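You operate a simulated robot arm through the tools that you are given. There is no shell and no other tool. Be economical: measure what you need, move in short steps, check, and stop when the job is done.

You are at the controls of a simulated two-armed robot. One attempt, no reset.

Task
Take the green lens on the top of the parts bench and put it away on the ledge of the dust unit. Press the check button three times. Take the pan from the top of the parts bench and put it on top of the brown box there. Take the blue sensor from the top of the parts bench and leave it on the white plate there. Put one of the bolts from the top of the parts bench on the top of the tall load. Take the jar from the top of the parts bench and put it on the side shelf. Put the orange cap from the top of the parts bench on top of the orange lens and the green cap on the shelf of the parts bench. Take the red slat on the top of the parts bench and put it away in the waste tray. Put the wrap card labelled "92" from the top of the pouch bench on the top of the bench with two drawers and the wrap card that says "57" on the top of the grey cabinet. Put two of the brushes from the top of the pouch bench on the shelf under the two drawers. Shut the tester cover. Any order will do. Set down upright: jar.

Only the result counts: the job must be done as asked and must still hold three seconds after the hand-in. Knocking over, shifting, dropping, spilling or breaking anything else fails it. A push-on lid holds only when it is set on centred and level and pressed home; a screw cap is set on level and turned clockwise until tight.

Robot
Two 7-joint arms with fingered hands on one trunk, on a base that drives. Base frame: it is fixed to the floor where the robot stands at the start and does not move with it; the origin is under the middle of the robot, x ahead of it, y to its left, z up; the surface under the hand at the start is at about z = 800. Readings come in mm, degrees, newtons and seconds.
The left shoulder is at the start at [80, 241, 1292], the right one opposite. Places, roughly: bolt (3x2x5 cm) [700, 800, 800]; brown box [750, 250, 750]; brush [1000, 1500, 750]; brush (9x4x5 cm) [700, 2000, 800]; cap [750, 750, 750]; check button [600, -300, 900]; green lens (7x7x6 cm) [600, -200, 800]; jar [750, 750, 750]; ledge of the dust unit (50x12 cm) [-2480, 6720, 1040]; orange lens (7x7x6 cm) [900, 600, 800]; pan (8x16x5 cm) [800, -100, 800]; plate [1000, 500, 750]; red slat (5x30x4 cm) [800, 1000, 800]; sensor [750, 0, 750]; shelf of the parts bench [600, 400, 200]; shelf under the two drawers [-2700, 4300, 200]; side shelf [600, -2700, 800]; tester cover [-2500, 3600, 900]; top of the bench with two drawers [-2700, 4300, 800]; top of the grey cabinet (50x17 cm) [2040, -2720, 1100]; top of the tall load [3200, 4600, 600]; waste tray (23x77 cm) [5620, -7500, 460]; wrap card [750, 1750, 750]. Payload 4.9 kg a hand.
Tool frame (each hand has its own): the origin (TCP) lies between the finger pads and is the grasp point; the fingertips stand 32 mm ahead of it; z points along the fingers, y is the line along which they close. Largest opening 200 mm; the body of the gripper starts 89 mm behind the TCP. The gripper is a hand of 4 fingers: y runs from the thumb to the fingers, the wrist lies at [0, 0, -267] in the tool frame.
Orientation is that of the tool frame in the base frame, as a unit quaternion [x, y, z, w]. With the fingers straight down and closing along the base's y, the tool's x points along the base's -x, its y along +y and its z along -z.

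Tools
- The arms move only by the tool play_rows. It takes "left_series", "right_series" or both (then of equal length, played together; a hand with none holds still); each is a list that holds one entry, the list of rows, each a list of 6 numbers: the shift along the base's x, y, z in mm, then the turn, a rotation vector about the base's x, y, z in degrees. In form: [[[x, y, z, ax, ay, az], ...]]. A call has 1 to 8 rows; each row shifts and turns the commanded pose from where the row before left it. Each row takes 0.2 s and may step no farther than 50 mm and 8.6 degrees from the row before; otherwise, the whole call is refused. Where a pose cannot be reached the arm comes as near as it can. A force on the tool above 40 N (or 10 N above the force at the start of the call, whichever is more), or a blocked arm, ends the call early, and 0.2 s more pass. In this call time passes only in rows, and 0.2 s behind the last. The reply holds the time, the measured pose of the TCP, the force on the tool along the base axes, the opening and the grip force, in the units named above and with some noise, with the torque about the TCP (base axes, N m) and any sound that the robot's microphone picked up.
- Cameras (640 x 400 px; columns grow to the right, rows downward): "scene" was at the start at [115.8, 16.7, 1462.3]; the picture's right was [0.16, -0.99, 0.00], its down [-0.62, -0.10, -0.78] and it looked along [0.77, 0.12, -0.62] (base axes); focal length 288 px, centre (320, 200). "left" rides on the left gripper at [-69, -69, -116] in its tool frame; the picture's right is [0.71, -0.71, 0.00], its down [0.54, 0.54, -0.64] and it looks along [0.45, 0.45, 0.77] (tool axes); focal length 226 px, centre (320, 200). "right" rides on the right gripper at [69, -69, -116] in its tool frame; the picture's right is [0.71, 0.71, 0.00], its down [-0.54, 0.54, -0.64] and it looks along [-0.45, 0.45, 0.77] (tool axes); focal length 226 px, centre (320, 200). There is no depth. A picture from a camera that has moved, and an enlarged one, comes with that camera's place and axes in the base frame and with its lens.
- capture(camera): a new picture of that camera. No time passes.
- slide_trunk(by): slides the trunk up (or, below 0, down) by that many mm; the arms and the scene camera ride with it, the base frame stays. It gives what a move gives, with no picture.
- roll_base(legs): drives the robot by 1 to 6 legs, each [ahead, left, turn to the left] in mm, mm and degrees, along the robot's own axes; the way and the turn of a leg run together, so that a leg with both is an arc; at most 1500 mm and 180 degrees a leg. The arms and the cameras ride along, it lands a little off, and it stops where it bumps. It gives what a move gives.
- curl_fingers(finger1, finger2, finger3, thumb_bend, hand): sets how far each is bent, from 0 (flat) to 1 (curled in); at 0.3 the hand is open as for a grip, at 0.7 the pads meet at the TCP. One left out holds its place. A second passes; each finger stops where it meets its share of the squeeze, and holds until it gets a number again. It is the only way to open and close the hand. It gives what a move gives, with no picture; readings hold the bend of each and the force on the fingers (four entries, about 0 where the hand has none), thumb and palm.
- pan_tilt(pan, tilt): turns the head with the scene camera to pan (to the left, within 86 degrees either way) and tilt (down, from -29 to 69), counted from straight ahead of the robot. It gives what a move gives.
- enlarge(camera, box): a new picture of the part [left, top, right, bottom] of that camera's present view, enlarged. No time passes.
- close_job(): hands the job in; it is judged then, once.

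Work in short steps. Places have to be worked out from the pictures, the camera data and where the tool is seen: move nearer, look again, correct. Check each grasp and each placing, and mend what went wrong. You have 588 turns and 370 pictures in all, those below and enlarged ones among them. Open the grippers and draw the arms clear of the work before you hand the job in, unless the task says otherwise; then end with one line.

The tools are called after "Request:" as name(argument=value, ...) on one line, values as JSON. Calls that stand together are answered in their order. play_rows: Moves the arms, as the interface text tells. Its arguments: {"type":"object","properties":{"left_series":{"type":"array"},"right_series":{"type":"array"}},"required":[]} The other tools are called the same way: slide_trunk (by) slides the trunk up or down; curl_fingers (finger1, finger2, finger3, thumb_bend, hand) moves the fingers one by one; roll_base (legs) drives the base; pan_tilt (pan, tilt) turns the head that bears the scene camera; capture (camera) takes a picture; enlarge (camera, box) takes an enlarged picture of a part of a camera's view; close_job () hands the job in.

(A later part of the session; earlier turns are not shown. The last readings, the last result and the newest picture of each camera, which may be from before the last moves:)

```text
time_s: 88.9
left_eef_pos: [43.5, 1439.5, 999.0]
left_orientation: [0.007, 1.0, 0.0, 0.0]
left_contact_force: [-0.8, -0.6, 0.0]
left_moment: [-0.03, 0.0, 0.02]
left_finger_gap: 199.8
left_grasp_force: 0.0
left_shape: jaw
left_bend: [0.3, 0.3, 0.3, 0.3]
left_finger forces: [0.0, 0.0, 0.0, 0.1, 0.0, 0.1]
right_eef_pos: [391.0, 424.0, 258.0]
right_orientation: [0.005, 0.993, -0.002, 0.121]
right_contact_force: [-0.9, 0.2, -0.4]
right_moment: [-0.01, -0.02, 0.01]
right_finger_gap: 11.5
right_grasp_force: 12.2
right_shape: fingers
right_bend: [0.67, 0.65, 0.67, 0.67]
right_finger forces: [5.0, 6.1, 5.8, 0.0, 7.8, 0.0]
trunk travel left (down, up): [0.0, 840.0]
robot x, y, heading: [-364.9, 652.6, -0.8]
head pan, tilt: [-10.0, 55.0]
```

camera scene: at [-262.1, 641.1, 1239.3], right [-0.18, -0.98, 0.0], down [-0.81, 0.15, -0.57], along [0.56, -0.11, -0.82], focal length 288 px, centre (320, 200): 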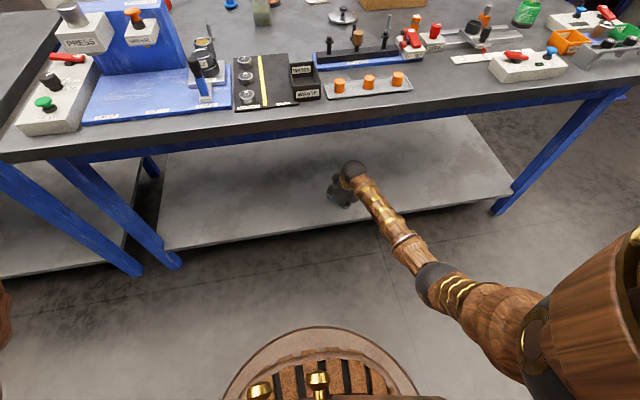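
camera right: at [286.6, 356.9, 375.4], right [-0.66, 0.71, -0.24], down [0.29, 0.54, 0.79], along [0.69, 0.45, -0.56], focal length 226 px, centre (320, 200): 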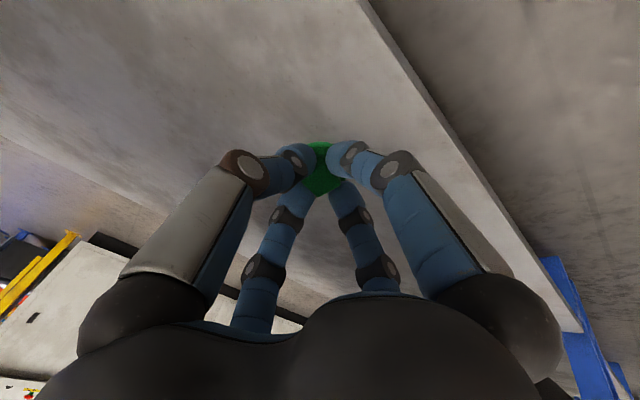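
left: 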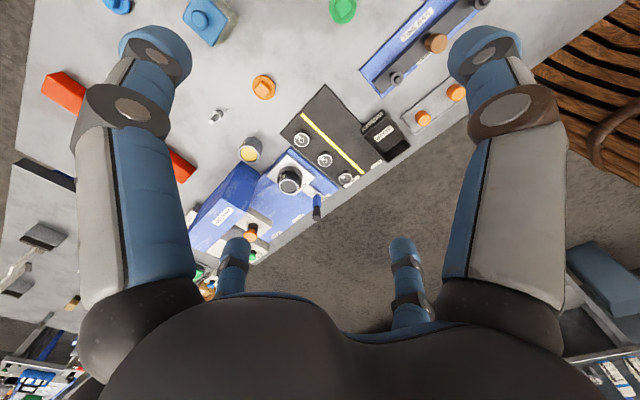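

Request:
play_rows(right_series=[[[0, 0, -4, 0, 2, 0], [0, 0, -4, 0, 2, 0], [0, 0, -4, 0, 2, 0], [0, 0, -4, 0, 0, 0]]])

Request:
enlarge(camera="right", box=[200, 80, 440, 230])

```text
time_s: 89.9
left_eef_pos: [42.9, 1440.8, 998.2]
left_orientation: [0.007, 1.0, 0.0, 0.001]
left_contact_force: [1.4, -0.2, -0.6]
left_moment: [0.01, -0.01, -0.02]
left_finger_gap: 199.8
left_grasp_force: 0.2
left_shape: jaw
left_bend: [0.3, 0.3, 0.3, 0.3]
left_finger forces: [0.0, 0.1, 0.1, 0.1, 0.1, 0.0]
right_eef_pos: [392.7, 423.7, 242.4]
right_orientation: [0.004, 0.998, -0.001, 0.07]
right_contact_force: [0.1, -1.1, -0.6]
right_moment: [0.01, -0.02, 0.03]
right_finger_gap: 11.6
right_grasp_force: 12.8
right_shape: fingers
right_bend: [0.67, 0.65, 0.67, 0.67]
right_finger forces: [5.1, 6.1, 5.7, 0.0, 7.8, 0.1]
trunk travel left (down, up): [0.0, 840.0]
robot x, y, heading: [-366.0, 657.7, -0.6]
head pan, tilt: [-10.0, 55.0]
```

```text
2.67 times, centred on (320, 155) of right
camera zoom: at [306.4, 356.3, 346.9], right [-0.69, 0.71, -0.1], down [0.45, 0.54, 0.71], along [0.56, 0.45, -0.7], focal length 603 px, centre (320, 320)
```

zoom: 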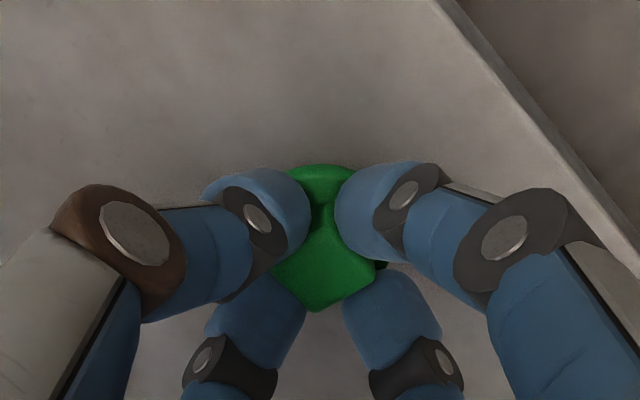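

Request:
play_rows(right_series=[[[0, 0, -4, 0, 0, 0], [0, 0, -4, 0, 0, 0], [0, 0, -4, 0, 0, 0], [0, 0, -4, 0, 0, 0], [0, 0, -3, 0, 0, 0], [0, 0, -3, 0, 0, 0]]])

```text
time_s: 90.9
left_eef_pos: [42.1, 1440.3, 998.8]
left_orientation: [0.008, 1.0, 0.0, 0.001]
left_contact_force: [0.4, 0.8, -0.3]
left_moment: [0.01, 0.04, 0.03]
left_finger_gap: 200.0
left_grasp_force: 0.0
left_shape: jaw
left_bend: [0.3, 0.3, 0.3, 0.3]
left_finger forces: [0.1, 0.0, 0.0, 0.0, 0.0, 0.1]
right_eef_pos: [395.9, 424.3, 234.2]
right_orientation: [0.005, 0.997, -0.001, 0.075]
right_contact_force: [-6.2, 0.0, 24.5]
right_moment: [0.07, 0.54, 0.02]
right_finger_gap: 9.9
right_grasp_force: 36.0
right_shape: fingers
right_bend: [0.67, 0.65, 0.66, 0.67]
right_finger forces: [39.3, 11.2, 6.5, 0.1, 14.8, 0.1]
trunk travel left (down, up): [0.0, 840.0]
robot x, y, heading: [-367.9, 650.9, -0.6]
head pan, tilt: [-10.0, 55.0]
stopped in row 5 (right hand): the force on the tool passed its limit at 48 N (the readings are from after the stop); the commanded pose is now the measured one
```

Contact with the shelf at TCP z≈234. I level the rest of the tilt while easing up slightly, then release.

Request:
play_rows(right_series=[[[0, 0, 4, 0, 4, 0], [0, 0, 0, 0, 4, 0], [0, 0, -1, 0, 0, 0]]])

Request:
curl_fingers(hand="right", finger1=0.58, finger2=0.58, finger3=0.58, thumb_bend=0.58)

Request:
play_rows(right_series=[[[0, 0, 20, 0, 0, 0], [0, 0, 40, 0, 0, 0]]])

Request:
capture(camera="right")

```text
time_s: 91.7
left_eef_pos: [42.9, 1440.4, 998.2]
left_orientation: [0.007, 1.0, 0.0, 0.001]
left_contact_force: [-1.0, 0.6, 0.2]
left_moment: [0.01, -0.04, -0.02]
left_finger_gap: 199.8
left_grasp_force: 0.0
left_shape: jaw
left_bend: [0.3, 0.3, 0.3, 0.3]
left_finger forces: [0.0, 0.0, 0.0, 0.1, 0.0, 0.0]
right_eef_pos: [394.2, 424.7, 234.9]
right_orientation: [0.005, 1.0, -0.002, 0.004]
right_contact_force: [2.4, -1.5, 13.4]
right_moment: [0.09, -0.39, -0.03]
right_finger_gap: 10.8
right_grasp_force: 19.7
right_shape: fingers
right_bend: [0.67, 0.66, 0.66, 0.67]
right_finger forces: [6.9, 6.4, 19.0, 0.1, 7.9, 0.0]
trunk travel left (down, up): [0.0, 840.0]
robot x, y, heading: [-368.9, 652.1, -0.9]
head pan, tilt: [-10.0, 55.0]
```

```text
time_s: 92.7
left_eef_pos: [44.3, 1439.8, 997.9]
left_orientation: [0.006, 1.0, 0.0, 0.0]
left_contact_force: [-0.1, 0.0, -0.5]
left_moment: [0.0, 0.0, -0.01]
left_finger_gap: 200.0
left_grasp_force: 0.1
left_shape: jaw
left_bend: [0.3, 0.3, 0.3, 0.3]
left_finger forces: [0.1, 0.0, 0.0, 0.0, 0.0, 0.0]
right_eef_pos: [393.8, 422.9, 234.0]
right_orientation: [0.005, 1.0, -0.002, 0.003]
right_contact_force: [-0.7, -0.2, 0.0]
right_moment: [0.0, -0.02, -0.04]
right_finger_gap: 43.2
right_grasp_force: 0.1
right_shape: fingers
right_bend: [0.57, 0.57, 0.57, 0.57]
right_finger forces: [0.2, 0.1, 0.0, 0.0, 0.0, 0.0]
trunk travel left (down, up): [0.0, 840.0]
robot x, y, heading: [-363.8, 652.5, -0.9]
head pan, tilt: [-10.0, 55.0]
```

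```text
time_s: 93.3
left_eef_pos: [44.2, 1440.7, 999.2]
left_orientation: [0.007, 1.0, 0.0, 0.0]
left_contact_force: [-0.2, -0.2, -1.1]
left_moment: [0.0, -0.01, -0.03]
left_finger_gap: 199.8
left_grasp_force: 0.0
left_shape: jaw
left_bend: [0.3, 0.3, 0.3, 0.3]
left_finger forces: [0.0, 0.0, 0.1, 0.0, 0.0, 0.0]
right_eef_pos: [394.0, 425.1, 294.8]
right_orientation: [0.005, 1.0, -0.002, 0.003]
right_contact_force: [0.0, 0.3, -0.4]
right_moment: [-0.01, 0.04, -0.01]
right_finger_gap: 43.5
right_grasp_force: 0.1
right_shape: fingers
right_bend: [0.57, 0.57, 0.57, 0.57]
right_finger forces: [0.0, 0.0, 0.0, 0.0, 0.0, 0.1]
trunk travel left (down, up): [0.0, 840.0]
robot x, y, heading: [-364.9, 650.9, -0.7]
head pan, tilt: [-10.0, 55.0]
```

```text
304 pictures are left
camera right: at [323.2, 356.5, 409.5], right [-0.7, 0.71, -0.01], down [0.54, 0.54, 0.64], along [0.46, 0.45, -0.76], focal length 226 px, centre (320, 200)
```

right: 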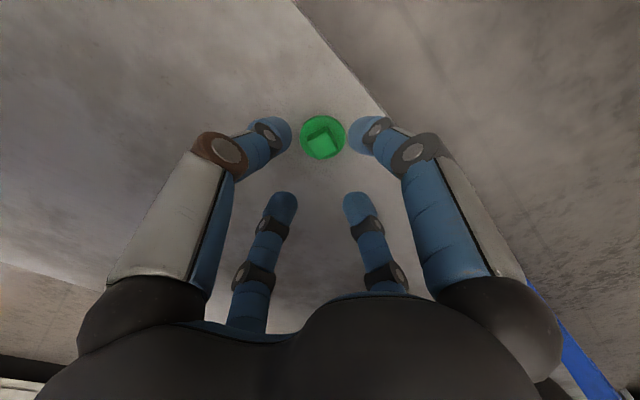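

Green cap lies flat on the shelf. I back out, raise the trunk, and drive to the pouch bench (y≈1750).

Request:
roll_base(legs=[[-600, 0, 0]])

Request:
slide_trunk(by=200)

Request:
play_rows(right_series=[[[-20, -10, 45, 0, 0, 0], [-20, -10, 45, 0, 0, 0], [-20, -10, 45, 0, 0, 0], [-20, -10, 45, 0, 0, 0], [-20, -10, 45, 0, 0, 0], [-20, -10, 45, 0, 0, 0], [-20, -10, 45, 0, 0, 0], [-20, -10, 45, 0, 0, 0]]])

Request:
play_rows(right_series=[[[-20, -20, 40, 0, 0, 0], [-20, -20, 40, 0, 0, 0], [-20, -20, 40, 0, 0, 0], [-20, -20, 40, 0, 0, 0], [-20, -20, 40, 0, 0, 0], [-20, -20, 40, 0, 0, 0], [-20, -20, 40, 0, 0, 0], [-20, -20, 40, 0, 0, 0]]])

Request:
roll_base(legs=[[0, 1100, 0]])

Request:
pan_tilt(pan=0, tilt=35)

Request:
capture(camera="scene")

```text
time_s: 96.8
left_eef_pos: [-575.5, 1448.9, 999.0]
left_orientation: [0.0, 1.0, 0.0, -0.001]
left_contact_force: [-0.1, -0.5, -0.3]
left_moment: [-0.01, 0.01, -0.01]
left_finger_gap: 199.8
left_grasp_force: 0.0
left_shape: jaw
left_bend: [0.3, 0.3, 0.3, 0.3]
left_finger forces: [0.0, 0.1, 0.0, 0.0, 0.1, 0.1]
right_eef_pos: [-211.7, 437.2, 293.4]
right_orientation: [-0.001, 1.0, -0.002, 0.003]
right_contact_force: [-0.7, -0.7, -0.7]
right_moment: [0.0, 0.02, 0.01]
right_finger_gap: 43.3
right_grasp_force: 0.0
right_shape: fingers
right_bend: [0.57, 0.57, 0.57, 0.57]
right_finger forces: [0.1, 0.1, 0.0, 0.0, 0.0, 0.0]
trunk travel left (down, up): [0.0, 840.0]
robot x, y, heading: [-974.1, 653.6, 0.1]
head pan, tilt: [-10.0, 55.0]
```

```text
time_s: 98.9
left_eef_pos: [-576.9, 1450.2, 1198.6]
left_orientation: [0.0, 1.0, 0.0, -0.001]
left_contact_force: [0.1, 0.0, -0.4]
left_moment: [-0.02, 0.04, 0.05]
left_finger_gap: 200.1
left_grasp_force: 0.1
left_shape: jaw
left_bend: [0.3, 0.3, 0.3, 0.3]
left_finger forces: [0.0, 0.0, 0.0, 0.1, 0.1, 0.0]
right_eef_pos: [-212.1, 437.2, 494.5]
right_orientation: [-0.002, 1.0, -0.002, 0.003]
right_contact_force: [-0.6, 0.1, 1.0]
right_moment: [0.0, 0.01, -0.01]
right_finger_gap: 43.2
right_grasp_force: 0.1
right_shape: fingers
right_bend: [0.57, 0.57, 0.57, 0.57]
right_finger forces: [0.1, 0.0, 0.1, 0.0, 0.0, 0.0]
trunk travel left (down, up): [-200.0, 640.0]
robot x, y, heading: [-975.6, 652.6, 0.3]
head pan, tilt: [-10.0, 55.0]
```

```text
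refused: row 1 steps farther than a row can; nothing moved
```

```text
time_s: 100.7
left_eef_pos: [-579.1, 1449.5, 1199.3]
left_orientation: [0.0, 1.0, 0.0, 0.0]
left_contact_force: [-0.8, 0.3, -0.6]
left_moment: [-0.02, -0.03, 0.02]
left_finger_gap: 199.6
left_grasp_force: 0.1
left_shape: jaw
left_bend: [0.3, 0.3, 0.3, 0.3]
left_finger forces: [0.1, 0.0, 0.0, 0.0, 0.0, 0.1]
right_eef_pos: [-375.4, 277.7, 813.6]
right_orientation: [-0.003, 1.0, -0.002, 0.002]
right_contact_force: [-0.2, -0.3, 0.3]
right_moment: [-0.04, -0.03, 0.0]
right_finger_gap: 44.2
right_grasp_force: 0.2
right_shape: fingers
right_bend: [0.57, 0.57, 0.57, 0.57]
right_finger forces: [0.0, 0.0, 0.0, 0.0, 0.0, 0.0]
trunk travel left (down, up): [-200.0, 640.0]
robot x, y, heading: [-973.4, 652.7, 0.3]
head pan, tilt: [-10.0, 55.0]
```

```text
time_s: 106.3
left_eef_pos: [-557.8, 2535.7, 1198.5]
left_orientation: [0.008, 1.0, 0.0, 0.0]
left_contact_force: [0.3, 0.6, -0.5]
left_moment: [-0.02, 0.01, -0.03]
left_finger_gap: 199.9
left_grasp_force: 0.1
left_shape: jaw
left_bend: [0.3, 0.3, 0.3, 0.3]
left_finger forces: [0.1, 0.0, 0.0, 0.1, 0.1, 0.0]
right_eef_pos: [-371.9, 1362.0, 812.7]
right_orientation: [0.006, 1.0, -0.002, 0.003]
right_contact_force: [0.2, -0.7, 0.1]
right_moment: [-0.01, 0.0, 0.0]
right_finger_gap: 44.0
right_grasp_force: 0.0
right_shape: fingers
right_bend: [0.57, 0.57, 0.57, 0.57]
right_finger forces: [0.1, 0.1, 0.1, 0.0, 0.0, 0.0]
trunk travel left (down, up): [-200.0, 640.0]
robot x, y, heading: [-966.3, 1747.9, -0.9]
head pan, tilt: [-10.0, 55.0]
```

```text
time_s: 107.2
left_eef_pos: [-558.3, 2535.7, 1199.3]
left_orientation: [0.009, 1.0, 0.001, 0.0]
left_contact_force: [-0.1, -0.2, 0.3]
left_moment: [0.0, 0.06, 0.03]
left_finger_gap: 200.2
left_grasp_force: 0.0
left_shape: jaw
left_bend: [0.3, 0.3, 0.3, 0.3]
left_finger forces: [0.0, 0.0, 0.0, 0.0, 0.0, 0.0]
right_eef_pos: [-371.7, 1361.5, 813.8]
right_orientation: [0.005, 1.0, -0.002, 0.003]
right_contact_force: [-0.5, -0.7, -0.7]
right_moment: [0.0, 0.01, -0.03]
right_finger_gap: 43.8
right_grasp_force: 0.1
right_shape: fingers
right_bend: [0.57, 0.57, 0.57, 0.57]
right_finger forces: [0.0, 0.1, 0.0, 0.0, 0.1, 0.0]
trunk travel left (down, up): [-200.0, 640.0]
robot x, y, heading: [-968.5, 1750.4, -0.9]
head pan, tilt: [0.0, 35.0]
```

```text
303 pictures are left
camera scene: at [-849.0, 1749.3, 1467.6], right [-0.01, -1.0, 0.0], down [-0.57, 0.01, -0.82], along [0.82, -0.01, -0.57], focal length 288 px, centre (320, 200)
```

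scene: 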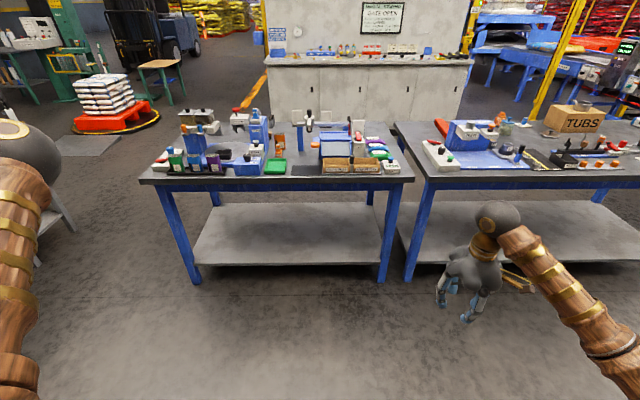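

I see the pouch bench ahead. Raise the right hand clear above bench level and approach.

Request:
play_rows(right_series=[[[0, 0, 48, 0, 0, 0], [0, 0, 48, 0, 0, 0], [0, 0, 48, 0, 0, 0], [-10, 0, 48, 0, 0, 0], [-20, 0, 45, 0, 0, 0], [-20, 0, 45, 0, 0, 0], [-20, 0, 45, 0, 0, 0], [-20, 0, 45, 0, 0, 0]]])

Request:
roll_base(legs=[[870, 0, 0.9]])

Request:
pan_tilt(pan=0, tilt=45)

Request:
capture(camera="scene")

```text
time_s: 109.0
left_eef_pos: [-560.0, 2536.4, 1197.5]
left_orientation: [0.009, 1.0, 0.0, 0.001]
left_contact_force: [-1.2, 1.1, -0.4]
left_moment: [0.0, -0.08, 0.02]
left_finger_gap: 199.9
left_grasp_force: 0.3
left_shape: jaw
left_bend: [0.3, 0.3, 0.3, 0.3]
left_finger forces: [0.0, 0.0, 0.0, 0.1, 0.0, 0.0]
right_eef_pos: [-463.9, 1363.1, 1186.0]
right_orientation: [0.005, 1.0, -0.001, 0.002]
right_contact_force: [0.2, -0.2, -0.2]
right_moment: [0.01, -0.04, -0.04]
right_finger_gap: 43.9
right_grasp_force: 0.1
right_shape: fingers
right_bend: [0.57, 0.57, 0.57, 0.57]
right_finger forces: [0.1, 0.0, 0.1, 0.1, 0.1, 0.0]
trunk travel left (down, up): [-200.0, 640.0]
robot x, y, heading: [-968.1, 1746.9, -0.9]
head pan, tilt: [0.0, 35.0]
```

```text
time_s: 113.5
left_eef_pos: [298.5, 2530.0, 1198.0]
left_orientation: [0.004, 1.0, 0.0, 0.0]
left_contact_force: [-0.5, 0.5, 0.0]
left_moment: [-0.02, -0.02, -0.03]
left_finger_gap: 200.0
left_grasp_force: 0.1
left_shape: jaw
left_bend: [0.3, 0.3, 0.3, 0.3]
left_finger forces: [0.0, 0.0, 0.1, 0.0, 0.0, 0.0]
right_eef_pos: [403.4, 1356.5, 1186.3]
right_orientation: [0.002, 1.0, -0.002, 0.003]
right_contact_force: [0.5, -0.5, 0.0]
right_moment: [-0.02, -0.01, -0.02]
right_finger_gap: 44.0
right_grasp_force: 0.0
right_shape: fingers
right_bend: [0.57, 0.57, 0.57, 0.57]
right_finger forces: [0.0, 0.1, 0.1, 0.0, 0.0, 0.0]
trunk travel left (down, up): [-200.0, 640.0]
robot x, y, heading: [-105.1, 1741.7, -0.2]
head pan, tilt: [0.0, 35.0]
```

```text
time_s: 114.2
left_eef_pos: [298.6, 2529.9, 1199.3]
left_orientation: [0.004, 1.0, 0.0, 0.0]
left_contact_force: [-1.0, 0.7, 0.4]
left_moment: [0.0, -0.02, -0.02]
left_finger_gap: 199.9
left_grasp_force: 0.1
left_shape: jaw
left_bend: [0.3, 0.3, 0.3, 0.3]
left_finger forces: [0.0, 0.0, 0.0, 0.0, 0.0, 0.0]
right_eef_pos: [403.2, 1356.2, 1185.4]
right_orientation: [0.002, 1.0, -0.002, 0.002]
right_contact_force: [0.8, 0.2, -0.5]
right_moment: [0.0, 0.01, -0.05]
right_finger_gap: 43.7
right_grasp_force: 0.0
right_shape: fingers
right_bend: [0.57, 0.57, 0.57, 0.57]
right_finger forces: [0.0, 0.1, 0.0, 0.0, 0.0, 0.0]
trunk travel left (down, up): [-200.0, 640.0]
robot x, y, heading: [-104.3, 1740.8, -0.2]
head pan, tilt: [0.0, 45.0]
```

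```text
302 pictures are left
camera scene: at [7.3, 1741.9, 1452.9], right [-0.01, -1.0, 0.0], down [-0.71, 0.0, -0.71], along [0.71, 0.0, -0.71], focal length 288 px, centre (320, 200)
```

scene: 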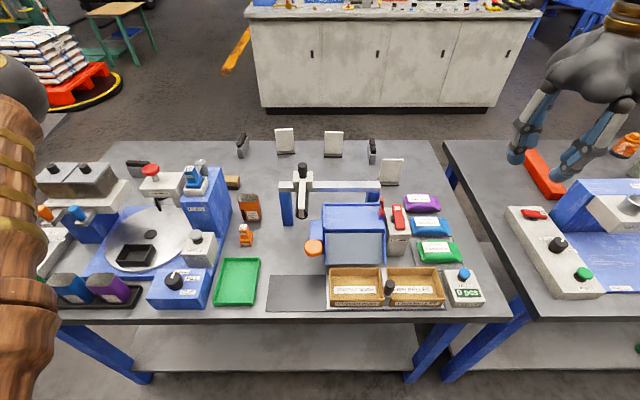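

Request:
enlarge(camera="scene", box=[210, 110, 490, 285])

Request:
enlarge(camera="scene", box=[30, 130, 270, 330])

```text
2.29 times, centred on (350, 198) of scene
camera zoom: at [7.3, 1741.9, 1452.9], right [-0.01, -1.0, 0.0], down [-0.71, 0.0, -0.71], along [0.71, 0.0, -0.71], focal length 659 px, centre (251, 206)
```

zoom: 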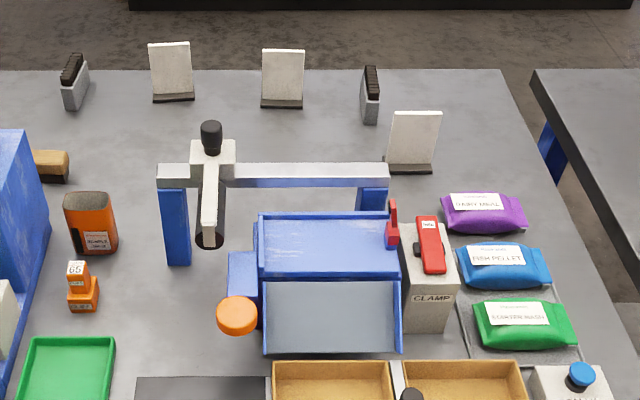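

```text
2.00 times, centred on (150, 230) of scene
camera zoom: at [7.3, 1741.9, 1452.9], right [-0.01, -1.0, 0.0], down [-0.71, 0.0, -0.71], along [0.71, 0.0, -0.71], focal length 577 px, centre (660, 140)
```

zoom: 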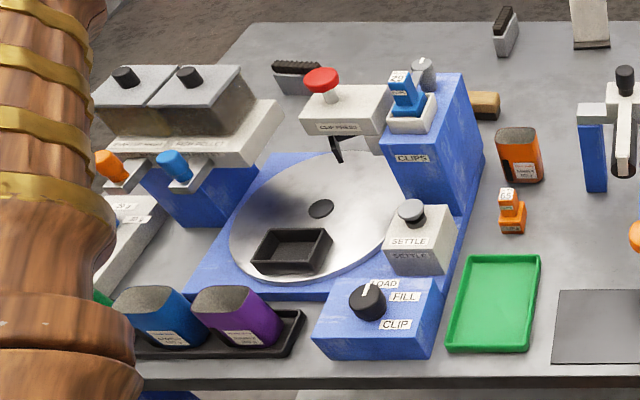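

Three blank-backed standing cards (printed side away) and brushes near the back edge: the far side is better for those. First I fetch a bolt and the lens from the parts bench, so I drive there.

Request:
roll_base(legs=[[-100, 0, 0], [0, -1090, 0], [200, 0, 0.4]])

Request:
curl_fingers(hand="left", finger1=0.57, finger2=0.57, finger3=0.57, thumb_bend=0.57)

Request:
pan_tilt(pan=15, tilt=45)

Request:
capture(camera="scene")

```text
time_s: 121.8
left_eef_pos: [391.9, 1432.6, 1199.4]
left_orientation: [0.004, 1.0, -0.001, 0.0]
left_contact_force: [-0.1, 0.4, -0.1]
left_moment: [-0.01, -0.01, 0.02]
left_finger_gap: 199.7
left_grasp_force: 0.1
left_shape: jaw
left_bend: [0.3, 0.3, 0.3, 0.3]
left_finger forces: [0.1, 0.1, 0.1, 0.0, 0.0, 0.0]
right_eef_pos: [493.8, 257.5, 1185.0]
right_orientation: [0.003, 1.0, -0.002, 0.002]
right_contact_force: [-0.2, 0.2, 0.0]
right_moment: [-0.02, 0.03, -0.02]
right_finger_gap: 43.9
right_grasp_force: 0.1
right_shape: fingers
right_bend: [0.57, 0.57, 0.57, 0.57]
right_finger forces: [0.0, 0.0, 0.0, 0.1, 0.0, 0.0]
trunk travel left (down, up): [-200.0, 640.0]
robot x, y, heading: [-14.2, 641.0, -0.7]
head pan, tilt: [0.0, 45.0]
```

```text
time_s: 122.8
left_eef_pos: [391.1, 1433.0, 1199.2]
left_orientation: [0.005, 1.0, 0.0, -0.001]
left_contact_force: [-0.5, -0.7, 0.0]
left_moment: [-0.02, 0.04, 0.01]
left_finger_gap: 47.7
left_grasp_force: 0.1
left_shape: fingers
left_bend: [0.56, 0.56, 0.56, 0.56]
left_finger forces: [0.0, 0.0, 0.0, 0.0, 0.0, 0.0]
right_eef_pos: [492.9, 257.1, 1185.0]
right_orientation: [0.003, 1.0, -0.002, 0.002]
right_contact_force: [0.4, 0.8, -0.6]
right_moment: [0.01, -0.03, -0.02]
right_finger_gap: 43.9
right_grasp_force: 0.0
right_shape: fingers
right_bend: [0.57, 0.57, 0.57, 0.57]
right_finger forces: [0.1, 0.1, 0.0, 0.0, 0.1, 0.1]
trunk travel left (down, up): [-200.0, 640.0]
robot x, y, heading: [-15.7, 640.9, -0.6]
head pan, tilt: [0.0, 45.0]
```

```text
time_s: 123.6
left_eef_pos: [392.2, 1431.9, 1199.2]
left_orientation: [0.005, 1.0, 0.0, 0.0]
left_contact_force: [0.0, -0.6, -0.9]
left_moment: [-0.04, -0.03, -0.03]
left_finger_gap: 47.9
left_grasp_force: 0.0
left_shape: fingers
left_bend: [0.56, 0.56, 0.56, 0.56]
left_finger forces: [0.0, 0.0, 0.0, 0.0, 0.1, 0.1]
right_eef_pos: [494.1, 258.3, 1184.8]
right_orientation: [0.004, 1.0, -0.002, 0.003]
right_contact_force: [0.3, -0.8, 0.2]
right_moment: [0.01, 0.01, 0.02]
right_finger_gap: 44.0
right_grasp_force: 0.1
right_shape: fingers
right_bend: [0.57, 0.57, 0.57, 0.57]
right_finger forces: [0.0, 0.1, 0.0, 0.0, 0.0, 0.1]
trunk travel left (down, up): [-200.0, 640.0]
robot x, y, heading: [-14.4, 643.9, -0.7]
head pan, tilt: [15.0, 45.0]
```

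```text
299 pictures are left
camera scene: at [96.0, 665.3, 1452.8], right [0.25, -0.97, 0.0], down [-0.68, -0.18, -0.71], along [0.68, 0.18, -0.71], focal length 288 px, centre (320, 200)
```

scene: 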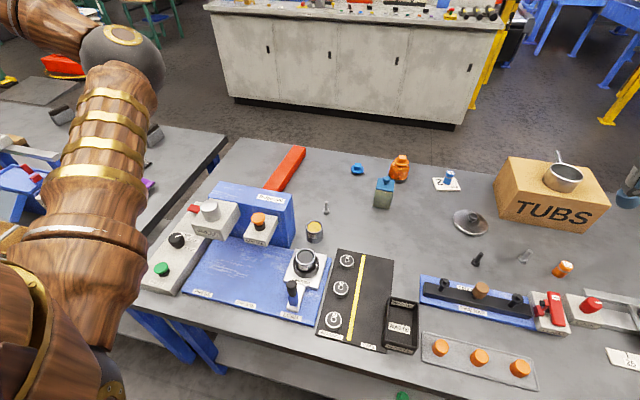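

The bolts: grey ones at [682,801] and roughly [640,300], black at [600,400]. The second grey bolt stands freer, and from y≈150 I can take both it (left) and the lens (right).

Request:
roll_base(legs=[[10, -490, 0.6]])

Request:
pan_tilt(pan=5, tilt=45)

Request:
capture(camera="scene")

```text
time_s: 126.5
left_eef_pos: [394.1, 940.3, 1198.1]
left_orientation: [0.001, 1.0, 0.0, 0.0]
left_contact_force: [-0.4, 0.1, 0.3]
left_moment: [-0.01, 0.0, 0.02]
left_finger_gap: 47.8
left_grasp_force: 0.0
left_shape: fingers
left_bend: [0.56, 0.56, 0.56, 0.56]
left_finger forces: [0.0, 0.1, 0.1, 0.0, 0.0, 0.1]
right_eef_pos: [502.8, -232.7, 1185.5]
right_orientation: [0.001, 1.0, -0.002, 0.002]
right_contact_force: [0.7, -0.5, 0.3]
right_moment: [-0.02, 0.01, -0.01]
right_finger_gap: 43.7
right_grasp_force: 0.0
right_shape: fingers
right_bend: [0.57, 0.57, 0.57, 0.57]
right_finger forces: [0.0, 0.1, 0.1, 0.1, 0.1, 0.0]
trunk travel left (down, up): [-200.0, 640.0]
robot x, y, heading: [-1.5, 149.0, 0.1]
head pan, tilt: [15.0, 45.0]
```

```text
time_s: 127.2
left_eef_pos: [394.4, 940.1, 1199.4]
left_orientation: [0.002, 1.0, 0.0, -0.001]
left_contact_force: [0.1, 0.0, 0.8]
left_moment: [0.03, 0.04, 0.01]
left_finger_gap: 47.7
left_grasp_force: 0.1
left_shape: fingers
left_bend: [0.56, 0.56, 0.56, 0.56]
left_finger forces: [0.0, 0.0, 0.0, 0.0, 0.0, 0.0]
right_eef_pos: [504.2, -233.3, 1185.4]
right_orientation: [-0.001, 1.0, -0.002, 0.004]
right_contact_force: [0.3, -0.2, 0.7]
right_moment: [-0.01, -0.02, 0.04]
right_finger_gap: 43.9
right_grasp_force: 0.1
right_shape: fingers
right_bend: [0.57, 0.57, 0.57, 0.57]
right_finger forces: [0.0, 0.1, 0.0, 0.0, 0.1, 0.1]
trunk travel left (down, up): [-200.0, 640.0]
robot x, y, heading: [-6.3, 148.8, 0.0]
head pan, tilt: [5.0, 45.0]
```

```text
298 pictures are left
camera scene: at [105.5, 157.5, 1452.8], right [0.09, -1.0, 0.0], down [-0.7, -0.06, -0.71], along [0.7, 0.06, -0.71], focal length 288 px, centre (320, 200)
```

scene: 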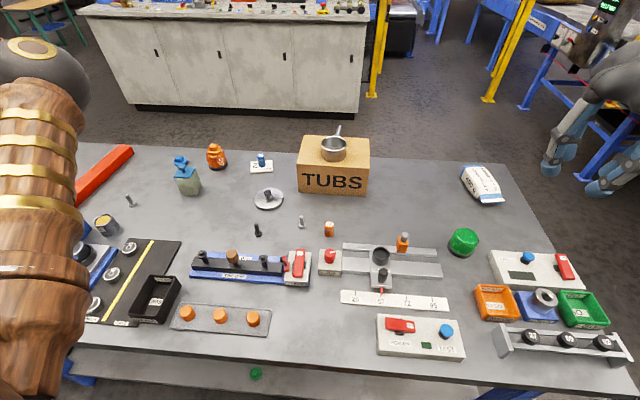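

Grey bolt at about [636,259]; lens at [600,-194]. I move both hands toward them together.

Request:
curl_fingers(hand="right", finger1=0.4, finger2=0.4, finger3=0.4, thumb_bend=0.4)

Request:
play_rows(left_series=[[[15, -45, 0, 0, 0, 0], [15, -45, 0, 0, 0, 0], [15, -45, 0, 0, 0, 0], [15, -45, 0, 0, 0, 0], [15, -45, 0, 0, 0, 0], [15, -45, 0, 0, 0, 0], [15, -45, 0, 0, 0, 0], [15, -45, 0, 0, 0, 0]]], right_series=[[[12, 5, -22, 0, 0, 0], [12, 5, -22, 0, 0, 0], [12, 5, -22, 0, 0, 0], [12, 5, -22, 0, 0, 0], [12, 5, -22, 0, 0, 0], [12, 5, -22, 0, 0, 0], [12, 5, -22, 0, 0, 0], [12, 5, -22, 0, 0, 0]]])

Request:
play_rows(left_series=[[[17, -46, 0, 0, 0, 0], [17, -46, 0, 0, 0, 0], [17, -46, 0, 0, 0, 0], [17, -46, 0, 0, 0, 0], [17, -46, 0, 0, 0, 0], [17, -46, 0, 0, 0, 0], [17, -45, 0, 0, 0, 0], [3, 0, -45, 0, 0, 0]]])

Request:
play_rows(left_series=[[[0, 0, -45, 0, 0, 0], [0, 0, -45, 0, 0, 0], [0, 0, -45, 0, 0, 0]]])

Request:
capture(camera="left")

Request:
capture(camera="right")

```text
time_s: 128.2
left_eef_pos: [394.4, 939.9, 1199.2]
left_orientation: [0.002, 1.0, 0.0, -0.001]
left_contact_force: [-0.8, 0.1, 0.3]
left_moment: [0.02, 0.01, -0.03]
left_finger_gap: 47.7
left_grasp_force: 0.2
left_shape: fingers
left_bend: [0.56, 0.56, 0.56, 0.56]
left_finger forces: [0.0, 0.0, 0.1, 0.0, 0.0, 0.0]
right_eef_pos: [503.3, -234.0, 1185.7]
right_orientation: [0.0, 1.0, -0.002, 0.003]
right_contact_force: [0.1, -0.1, 0.2]
right_moment: [-0.03, -0.02, -0.02]
right_finger_gap: 105.1
right_grasp_force: 0.2
right_shape: fingers
right_bend: [0.4, 0.4, 0.4, 0.4]
right_finger forces: [0.0, 0.1, 0.1, 0.0, 0.0, 0.0]
trunk travel left (down, up): [-200.0, 640.0]
robot x, y, heading: [-6.3, 146.6, -0.2]
head pan, tilt: [5.0, 45.0]
```

```text
time_s: 130.0
left_eef_pos: [515.4, 577.4, 1199.3]
left_orientation: [0.002, 1.0, 0.001, 0.0]
left_contact_force: [-0.1, -0.3, 0.5]
left_moment: [0.03, 0.02, 0.03]
left_finger_gap: 47.6
left_grasp_force: 0.2
left_shape: fingers
left_bend: [0.56, 0.56, 0.56, 0.56]
left_finger forces: [0.0, 0.0, 0.0, 0.0, 0.0, 0.0]
right_eef_pos: [600.8, -194.7, 1007.8]
right_orientation: [0.001, 1.0, -0.002, 0.002]
right_contact_force: [0.3, -0.3, 0.3]
right_moment: [0.04, 0.03, -0.02]
right_finger_gap: 105.2
right_grasp_force: 0.0
right_shape: fingers
right_bend: [0.4, 0.4, 0.4, 0.4]
right_finger forces: [0.0, 0.1, 0.1, 0.0, 0.1, 0.0]
trunk travel left (down, up): [-200.0, 640.0]
robot x, y, heading: [-8.3, 149.8, -0.2]
head pan, tilt: [5.0, 45.0]
```

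```text
time_s: 131.8
left_eef_pos: [637.3, 259.3, 1152.0]
left_orientation: [0.002, 1.0, 0.0, 0.0]
left_contact_force: [0.3, -0.1, -0.4]
left_moment: [-0.03, 0.06, 0.02]
left_finger_gap: 47.9
left_grasp_force: 0.0
left_shape: fingers
left_bend: [0.56, 0.56, 0.56, 0.56]
left_finger forces: [0.0, 0.0, 0.0, 0.0, 0.1, 0.1]
right_eef_pos: [599.7, -193.4, 1009.0]
right_orientation: [0.0, 1.0, -0.002, 0.001]
right_contact_force: [0.3, 0.1, -0.2]
right_moment: [-0.04, 0.04, -0.02]
right_finger_gap: 105.1
right_grasp_force: 0.0
right_shape: fingers
right_bend: [0.4, 0.4, 0.4, 0.4]
right_finger forces: [0.0, 0.1, 0.0, 0.0, 0.0, 0.1]
trunk travel left (down, up): [-200.0, 640.0]
robot x, y, heading: [-9.1, 148.9, 0.1]
head pan, tilt: [5.0, 45.0]
```

```text
time_s: 132.6
left_eef_pos: [636.6, 262.3, 1015.7]
left_orientation: [0.001, 1.0, 0.0, 0.0]
left_contact_force: [0.2, 0.2, 0.0]
left_moment: [0.02, -0.01, -0.01]
left_finger_gap: 47.7
left_grasp_force: 0.0
left_shape: fingers
left_bend: [0.56, 0.56, 0.56, 0.56]
left_finger forces: [0.0, 0.0, 0.0, 0.0, 0.0, 0.0]
right_eef_pos: [598.0, -193.4, 1009.6]
right_orientation: [0.0, 1.0, -0.002, 0.002]
right_contact_force: [0.7, 0.7, 0.3]
right_moment: [0.02, 0.04, 0.02]
right_finger_gap: 105.2
right_grasp_force: 0.0
right_shape: fingers
right_bend: [0.4, 0.4, 0.4, 0.4]
right_finger forces: [0.0, 0.0, 0.0, 0.2, 0.1, 0.1]
trunk travel left (down, up): [-200.0, 640.0]
robot x, y, heading: [-5.6, 148.4, -0.3]
head pan, tilt: [5.0, 45.0]
```

```text
297 pictures are left
camera left: at [704.9, 193.4, 1132.6], right [-0.71, -0.7, 0.0], down [-0.54, 0.54, 0.64], along [-0.45, 0.46, -0.77], focal length 226 px, centre (320, 200)
```

left: 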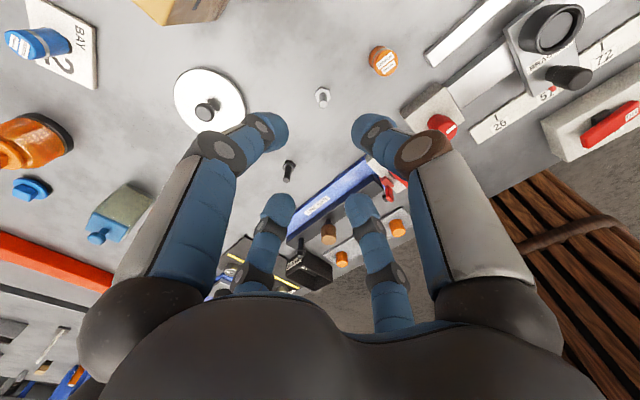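

```text
296 pictures are left
camera right: at [529.9, -262.0, 1124.6], right [-0.71, 0.71, -0.01], down [0.54, 0.54, 0.64], along [0.46, 0.45, -0.77], focal length 226 px, centre (320, 200)
```

right: 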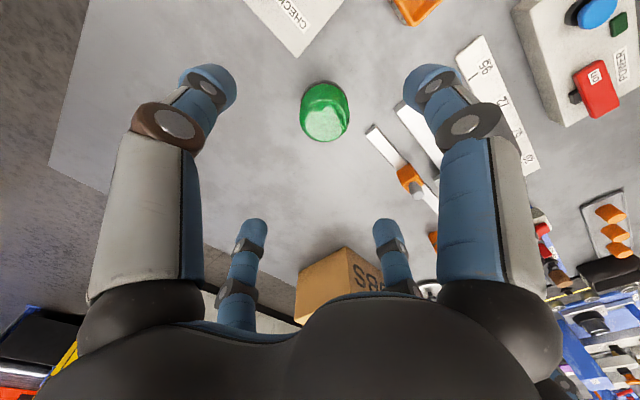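

Bolt refined to ≈[644,253]; lens ≈[600,-190]. I narrow the right fingers slightly (CHECK panel corner is near) and lower both hands.

Request:
curl_fingers(hand="right", finger1=0.44, finger2=0.44, finger3=0.44, thumb_bend=0.44)

Request:
play_rows(left_series=[[[4, -5, -40, 0, 0, 0], [4, -4, -40, 0, 0, 0], [0, 0, -35, 0, 0, 0], [0, 0, 0, 0, 0, 0]]], right_series=[[[2, 3, -40, 0, 0, 0], [0, 0, -40, 0, 0, 0], [0, 0, -40, 0, 0, 0], [0, 0, -10, 0, 0, 0]]])

Request:
enlarge(camera="left", box=[240, 60, 400, 210])

Request:
capture(camera="right")

```text
time_s: 133.6
left_eef_pos: [636.5, 262.1, 1017.3]
left_orientation: [0.002, 1.0, 0.001, 0.0]
left_contact_force: [0.6, 0.3, -0.7]
left_moment: [0.01, -0.02, 0.01]
left_finger_gap: 47.8
left_grasp_force: 0.1
left_shape: fingers
left_bend: [0.56, 0.56, 0.56, 0.56]
left_finger forces: [0.0, 0.0, 0.1, 0.0, 0.0, 0.1]
right_eef_pos: [599.4, -194.1, 1009.5]
right_orientation: [0.001, 1.0, -0.002, 0.003]
right_contact_force: [-1.2, 0.2, -0.4]
right_moment: [0.01, 0.02, -0.01]
right_finger_gap: 91.3
right_grasp_force: 0.0
right_shape: fingers
right_bend: [0.44, 0.44, 0.44, 0.44]
right_finger forces: [0.0, 0.0, 0.1, 0.0, 0.0, 0.1]
trunk travel left (down, up): [-200.0, 640.0]
robot x, y, heading: [-6.2, 148.2, -0.3]
head pan, tilt: [5.0, 45.0]
```

```text
time_s: 134.6
left_eef_pos: [642.3, 252.5, 902.9]
left_orientation: [0.002, 1.0, -0.001, 0.0]
left_contact_force: [-0.7, 0.4, -0.9]
left_moment: [-0.01, -0.01, 0.0]
left_finger_gap: 47.6
left_grasp_force: 0.0
left_shape: fingers
left_bend: [0.56, 0.56, 0.56, 0.56]
left_finger forces: [0.0, 0.1, 0.0, 0.1, 0.0, 0.0]
right_eef_pos: [601.9, -191.3, 878.3]
right_orientation: [0.0, 1.0, -0.001, 0.003]
right_contact_force: [1.0, -0.1, -0.3]
right_moment: [0.05, -0.03, 0.03]
right_finger_gap: 91.6
right_grasp_force: 0.0
right_shape: fingers
right_bend: [0.44, 0.44, 0.44, 0.44]
right_finger forces: [0.1, 0.0, 0.1, 0.0, 0.1, 0.0]
trunk travel left (down, up): [-200.0, 640.0]
robot x, y, heading: [-9.2, 143.1, -0.1]
head pan, tilt: [5.0, 45.0]
```

```text
2.67 times, centred on (320, 135) of left
camera zoom: at [711.0, 183.1, 1018.7], right [-0.71, -0.7, 0.0], down [-0.54, 0.54, 0.64], along [-0.45, 0.46, -0.77], focal length 603 px, centre (320, 373)
```

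zoom: 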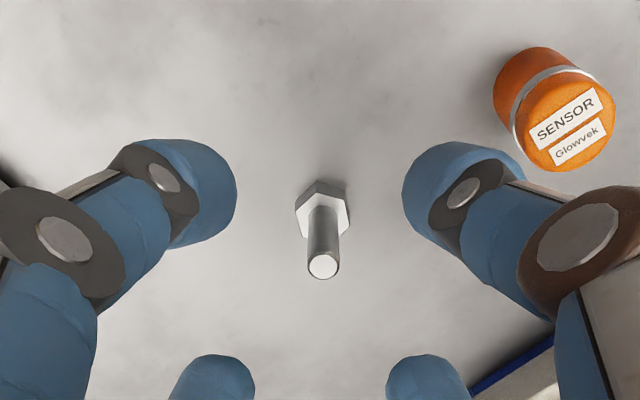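

```text
294 pictures are left
camera right: at [531.8, -259.3, 993.7], right [-0.71, 0.71, -0.01], down [0.54, 0.54, 0.64], along [0.46, 0.45, -0.76], focal length 226 px, centre (320, 200)
```

right: 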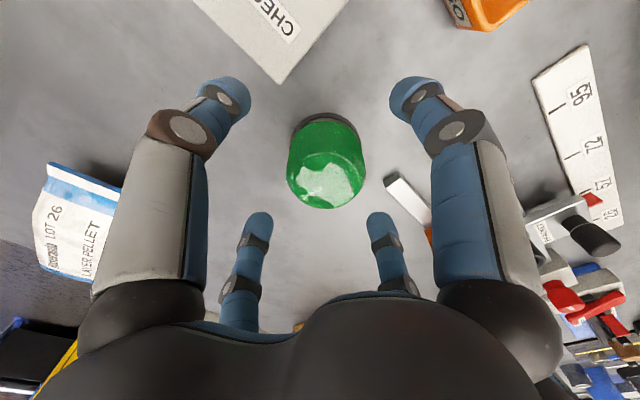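

Both aligned. Final descent and close both hands.

Request:
play_rows(left_series=[[[0, 0, -25, 0, 0, 0], [0, 0, -15, 0, 0, 0], [0, 0, -3, 0, 0, 0]]], right_series=[[[-2, 1, -15, 0, 0, 0], [0, 0, -10, 0, 0, 0], [0, 0, -3, 0, 0, 0]]])

Request:
curl_fingers(hand="right", finger1=0.7, finger2=0.7, finger3=0.7, thumb_bend=0.7)

Request:
curl_fingers(hand="left", finger1=0.7, finger2=0.7, finger3=0.7, thumb_bend=0.7)

Request:
play_rows(left_series=[[[0, 0, 10, 0, 0, 0], [0, 0, 30, 0, 0, 0], [0, 0, 40, 0, 0, 0], [0, 0, 45, 0, 0, 0], [0, 0, 45, 0, 0, 0], [0, 0, 45, 0, 0, 0]]], right_series=[[[0, 0, 10, 0, 0, 0], [0, 0, 30, 0, 0, 0], [0, 0, 40, 0, 0, 0], [0, 0, 45, 0, 0, 0], [0, 0, 45, 0, 0, 0], [0, 0, 45, 0, 0, 0]]])

Request:
enlarge(camera="left", box=[220, 80, 420, 240])

Request:
enlarge(camera="right", box=[200, 60, 440, 240])

```text
time_s: 135.4
left_eef_pos: [644.0, 251.1, 860.3]
left_orientation: [0.001, 1.0, -0.001, 0.0]
left_contact_force: [-0.3, 0.1, 0.3]
left_moment: [0.03, -0.04, 0.0]
left_finger_gap: 47.7
left_grasp_force: 0.0
left_shape: fingers
left_bend: [0.56, 0.56, 0.56, 0.56]
left_finger forces: [0.0, 0.0, 0.0, 0.0, 0.0, 0.0]
right_eef_pos: [599.6, -189.7, 850.6]
right_orientation: [0.0, 1.0, -0.002, 0.002]
right_contact_force: [0.1, -0.2, 0.0]
right_moment: [0.05, -0.03, -0.02]
right_finger_gap: 91.4
right_grasp_force: 0.0
right_shape: fingers
right_bend: [0.44, 0.44, 0.44, 0.44]
right_finger forces: [0.0, 0.1, 0.0, 0.0, 0.1, 0.0]
trunk travel left (down, up): [-200.0, 640.0]
robot x, y, heading: [-4.9, 147.2, -0.0]
head pan, tilt: [5.0, 45.0]
```

```text
time_s: 136.4
left_eef_pos: [643.5, 251.5, 862.0]
left_orientation: [0.002, 1.0, 0.0, 0.0]
left_contact_force: [0.6, -0.2, 0.4]
left_moment: [0.02, -0.01, -0.03]
left_finger_gap: 47.7
left_grasp_force: 0.0
left_shape: fingers
left_bend: [0.56, 0.56, 0.56, 0.56]
left_finger forces: [0.0, 0.0, 0.0, 0.1, 0.0, 0.0]
right_eef_pos: [599.3, -190.0, 851.1]
right_orientation: [0.0, 1.0, -0.002, 0.003]
right_contact_force: [1.3, -1.8, 4.5]
right_moment: [0.13, -0.01, -0.03]
right_finger_gap: 37.6
right_grasp_force: 21.3
right_shape: fingers
right_bend: [0.59, 0.57, 0.59, 0.63]
right_finger forces: [7.8, 10.5, 8.7, 0.1, 17.3, 0.0]
trunk travel left (down, up): [-200.0, 640.0]
robot x, y, heading: [-8.9, 144.2, -0.1]
head pan, tilt: [5.0, 45.0]
```

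```text
time_s: 137.4
left_eef_pos: [643.9, 251.0, 861.5]
left_orientation: [0.002, 1.0, 0.001, -0.001]
left_contact_force: [-0.4, 0.5, 0.1]
left_moment: [0.02, 0.0, 0.01]
left_finger_gap: 3.6
left_grasp_force: 4.6
left_shape: fingers
left_bend: [0.69, 0.68, 0.68, 0.69]
left_finger forces: [1.8, 2.6, 2.1, 0.0, 2.9, 0.0]
right_eef_pos: [599.5, -189.8, 850.0]
right_orientation: [0.0, 1.0, -0.002, 0.003]
right_contact_force: [0.0, -2.4, 5.3]
right_moment: [0.1, -0.02, -0.03]
right_finger_gap: 37.6
right_grasp_force: 22.4
right_shape: fingers
right_bend: [0.59, 0.57, 0.59, 0.63]
right_finger forces: [7.9, 10.4, 8.6, 0.0, 17.5, 0.1]
trunk travel left (down, up): [-200.0, 640.0]
robot x, y, heading: [-4.2, 145.7, -0.2]
head pan, tilt: [5.0, 45.0]
```

```text
time_s: 138.8
left_eef_pos: [643.3, 249.6, 1075.1]
left_orientation: [0.001, 1.0, 0.0, 0.0]
left_contact_force: [-1.3, 0.4, 0.1]
left_moment: [-0.03, 0.02, -0.03]
left_finger_gap: 3.6
left_grasp_force: 4.6
left_shape: fingers
left_bend: [0.69, 0.68, 0.68, 0.69]
left_finger forces: [1.7, 2.6, 2.1, 0.0, 3.0, 0.0]
right_eef_pos: [599.7, -189.2, 1067.7]
right_orientation: [-0.001, 1.0, -0.002, 0.004]
right_contact_force: [-0.3, 0.7, -1.4]
right_moment: [0.01, -0.05, 0.0]
right_finger_gap: 37.4
right_grasp_force: 21.6
right_shape: fingers
right_bend: [0.59, 0.57, 0.59, 0.63]
right_finger forces: [7.5, 10.3, 8.4, 0.1, 16.9, 0.0]
trunk travel left (down, up): [-200.0, 640.0]
robot x, y, heading: [-6.6, 148.9, -0.2]
head pan, tilt: [5.0, 45.0]
```

```text
2.50 times, centred on (320, 160) of left
camera zoom: at [710.9, 181.4, 1190.9], right [-0.71, -0.7, 0.0], down [-0.54, 0.54, 0.64], along [-0.45, 0.46, -0.77], focal length 565 px, centre (320, 300)
```

zoom: 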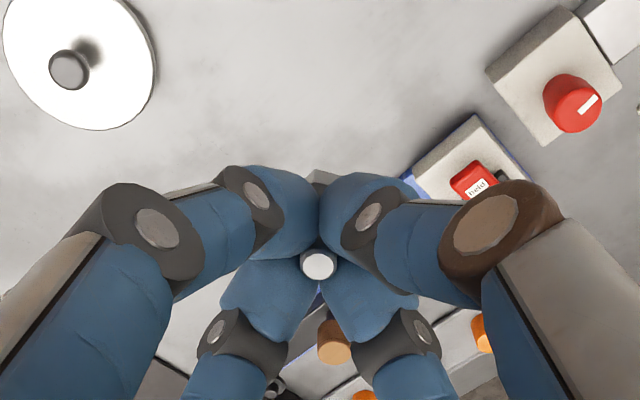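

```text
2.22 times, centred on (320, 150) of right
camera zoom: at [529.6, -257.8, 1183.9], right [-0.71, 0.71, -0.01], down [0.54, 0.55, 0.64], along [0.46, 0.45, -0.76], focal length 502 px, centre (320, 311)
```

zoom: 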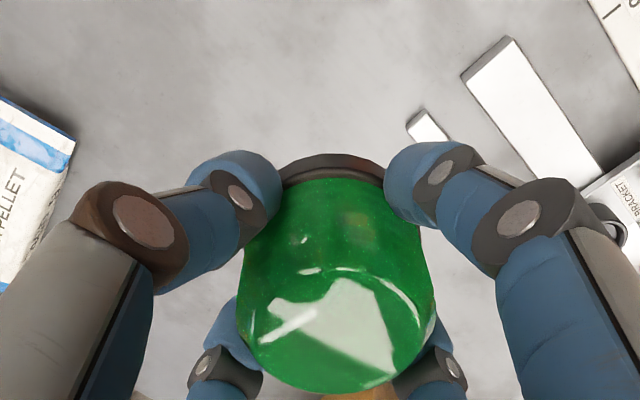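

Lens and bolt are both secured. I pull the hands in and drive around the left of the pouch bench, toward the tall load.

Request:
play_rows(left_series=[[[-40, 15, 15, 0, 0, 0], [-40, 15, 15, 0, 0, 0], [-40, 15, 15, 0, 0, 0], [-40, 15, 15, 0, 0, 0]]], right_series=[[[-35, 0, 15, 0, 0, 0], [-35, 0, 15, 0, 0, 0], [-35, 0, 15, 0, 0, 0], [-35, 0, 15, 0, 0, 0]]])

Request:
roll_base(legs=[[-450, 0, 0], [0, 1500, 0], [0, 1500, 0], [0, 500, 0]])

Request:
pan_tilt(pan=15, tilt=20)

Request:
capture(camera="scene")

```text
time_s: 139.8
left_eef_pos: [479.1, 309.5, 1137.0]
left_orientation: [0.002, 1.0, 0.001, 0.002]
left_contact_force: [-0.5, -0.1, -0.5]
left_moment: [0.01, -0.08, 0.02]
left_finger_gap: 3.6
left_grasp_force: 5.3
left_shape: fingers
left_bend: [0.69, 0.68, 0.68, 0.69]
left_finger forces: [1.9, 2.6, 2.1, 0.0, 2.9, 0.1]
right_eef_pos: [456.1, -189.0, 1128.6]
right_orientation: [0.0, 1.0, -0.001, 0.004]
right_contact_force: [0.1, 0.8, -1.4]
right_moment: [-0.01, -0.08, 0.01]
right_finger_gap: 37.4
right_grasp_force: 21.3
right_shape: fingers
right_bend: [0.59, 0.57, 0.59, 0.63]
right_finger forces: [7.5, 10.4, 8.2, 0.0, 16.7, 0.0]
trunk travel left (down, up): [-200.0, 640.0]
robot x, y, heading: [-8.7, 147.5, 0.0]
head pan, tilt: [5.0, 45.0]
```

```text
time_s: 158.1
left_eef_pos: [34.8, 3552.2, 1133.2]
left_orientation: [0.007, 1.0, -0.002, -0.001]
left_contact_force: [0.6, 1.5, -1.5]
left_moment: [-0.09, 0.03, -0.02]
left_finger_gap: 3.5
left_grasp_force: 5.0
left_shape: fingers
left_bend: [0.69, 0.68, 0.68, 0.69]
left_finger forces: [1.9, 2.6, 2.0, 0.1, 2.9, 0.0]
right_eef_pos: [3.9, 3052.8, 1127.7]
right_orientation: [0.006, 1.0, -0.004, 0.002]
right_contact_force: [-1.0, 1.3, -0.8]
right_moment: [-0.13, 0.02, 0.02]
right_finger_gap: 37.2
right_grasp_force: 21.6
right_shape: fingers
right_bend: [0.59, 0.57, 0.59, 0.63]
right_finger forces: [7.8, 10.2, 8.4, 0.1, 16.9, 0.1]
trunk travel left (down, up): [-200.0, 640.0]
robot x, y, heading: [-459.3, 3390.4, -0.8]
head pan, tilt: [5.0, 45.0]
stopped in leg 4: the robot was blocked; the commanded pose is now the measured one
```

```text
time_s: 158.9
left_eef_pos: [33.5, 3546.7, 1135.2]
left_orientation: [0.008, 1.0, 0.0, 0.001]
left_contact_force: [-0.1, -0.7, -0.7]
left_moment: [-0.01, 0.02, 0.01]
left_finger_gap: 3.4
left_grasp_force: 4.9
left_shape: fingers
left_bend: [0.69, 0.68, 0.68, 0.69]
left_finger forces: [1.9, 2.6, 2.2, 0.0, 3.0, 0.0]
right_eef_pos: [1.7, 3048.1, 1126.3]
right_orientation: [0.006, 1.0, 0.0, 0.002]
right_contact_force: [-0.1, -1.3, -1.1]
right_moment: [-0.07, 0.02, -0.01]
right_finger_gap: 37.5
right_grasp_force: 21.8
right_shape: fingers
right_bend: [0.59, 0.57, 0.59, 0.63]
right_finger forces: [7.9, 10.2, 8.4, 0.0, 16.9, 0.1]
trunk travel left (down, up): [-200.0, 640.0]
robot x, y, heading: [-459.6, 3389.4, -1.3]
head pan, tilt: [15.0, 20.0]
```

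```text
291 pictures are left
camera scene: at [-337.6, 3415.5, 1491.4], right [0.24, -0.97, 0.0], down [-0.33, -0.08, -0.94], along [0.91, 0.23, -0.34], focal length 288 px, centre (320, 200)
```

scene: 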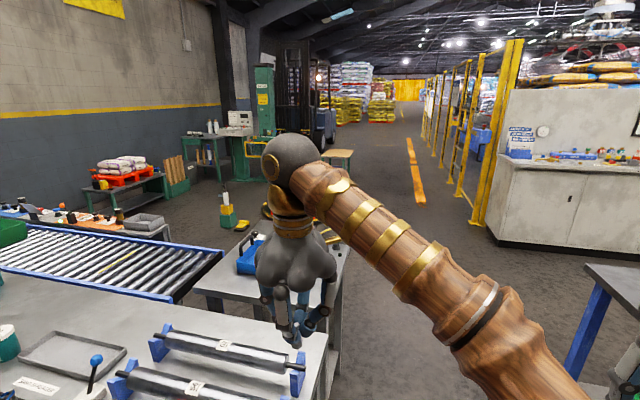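

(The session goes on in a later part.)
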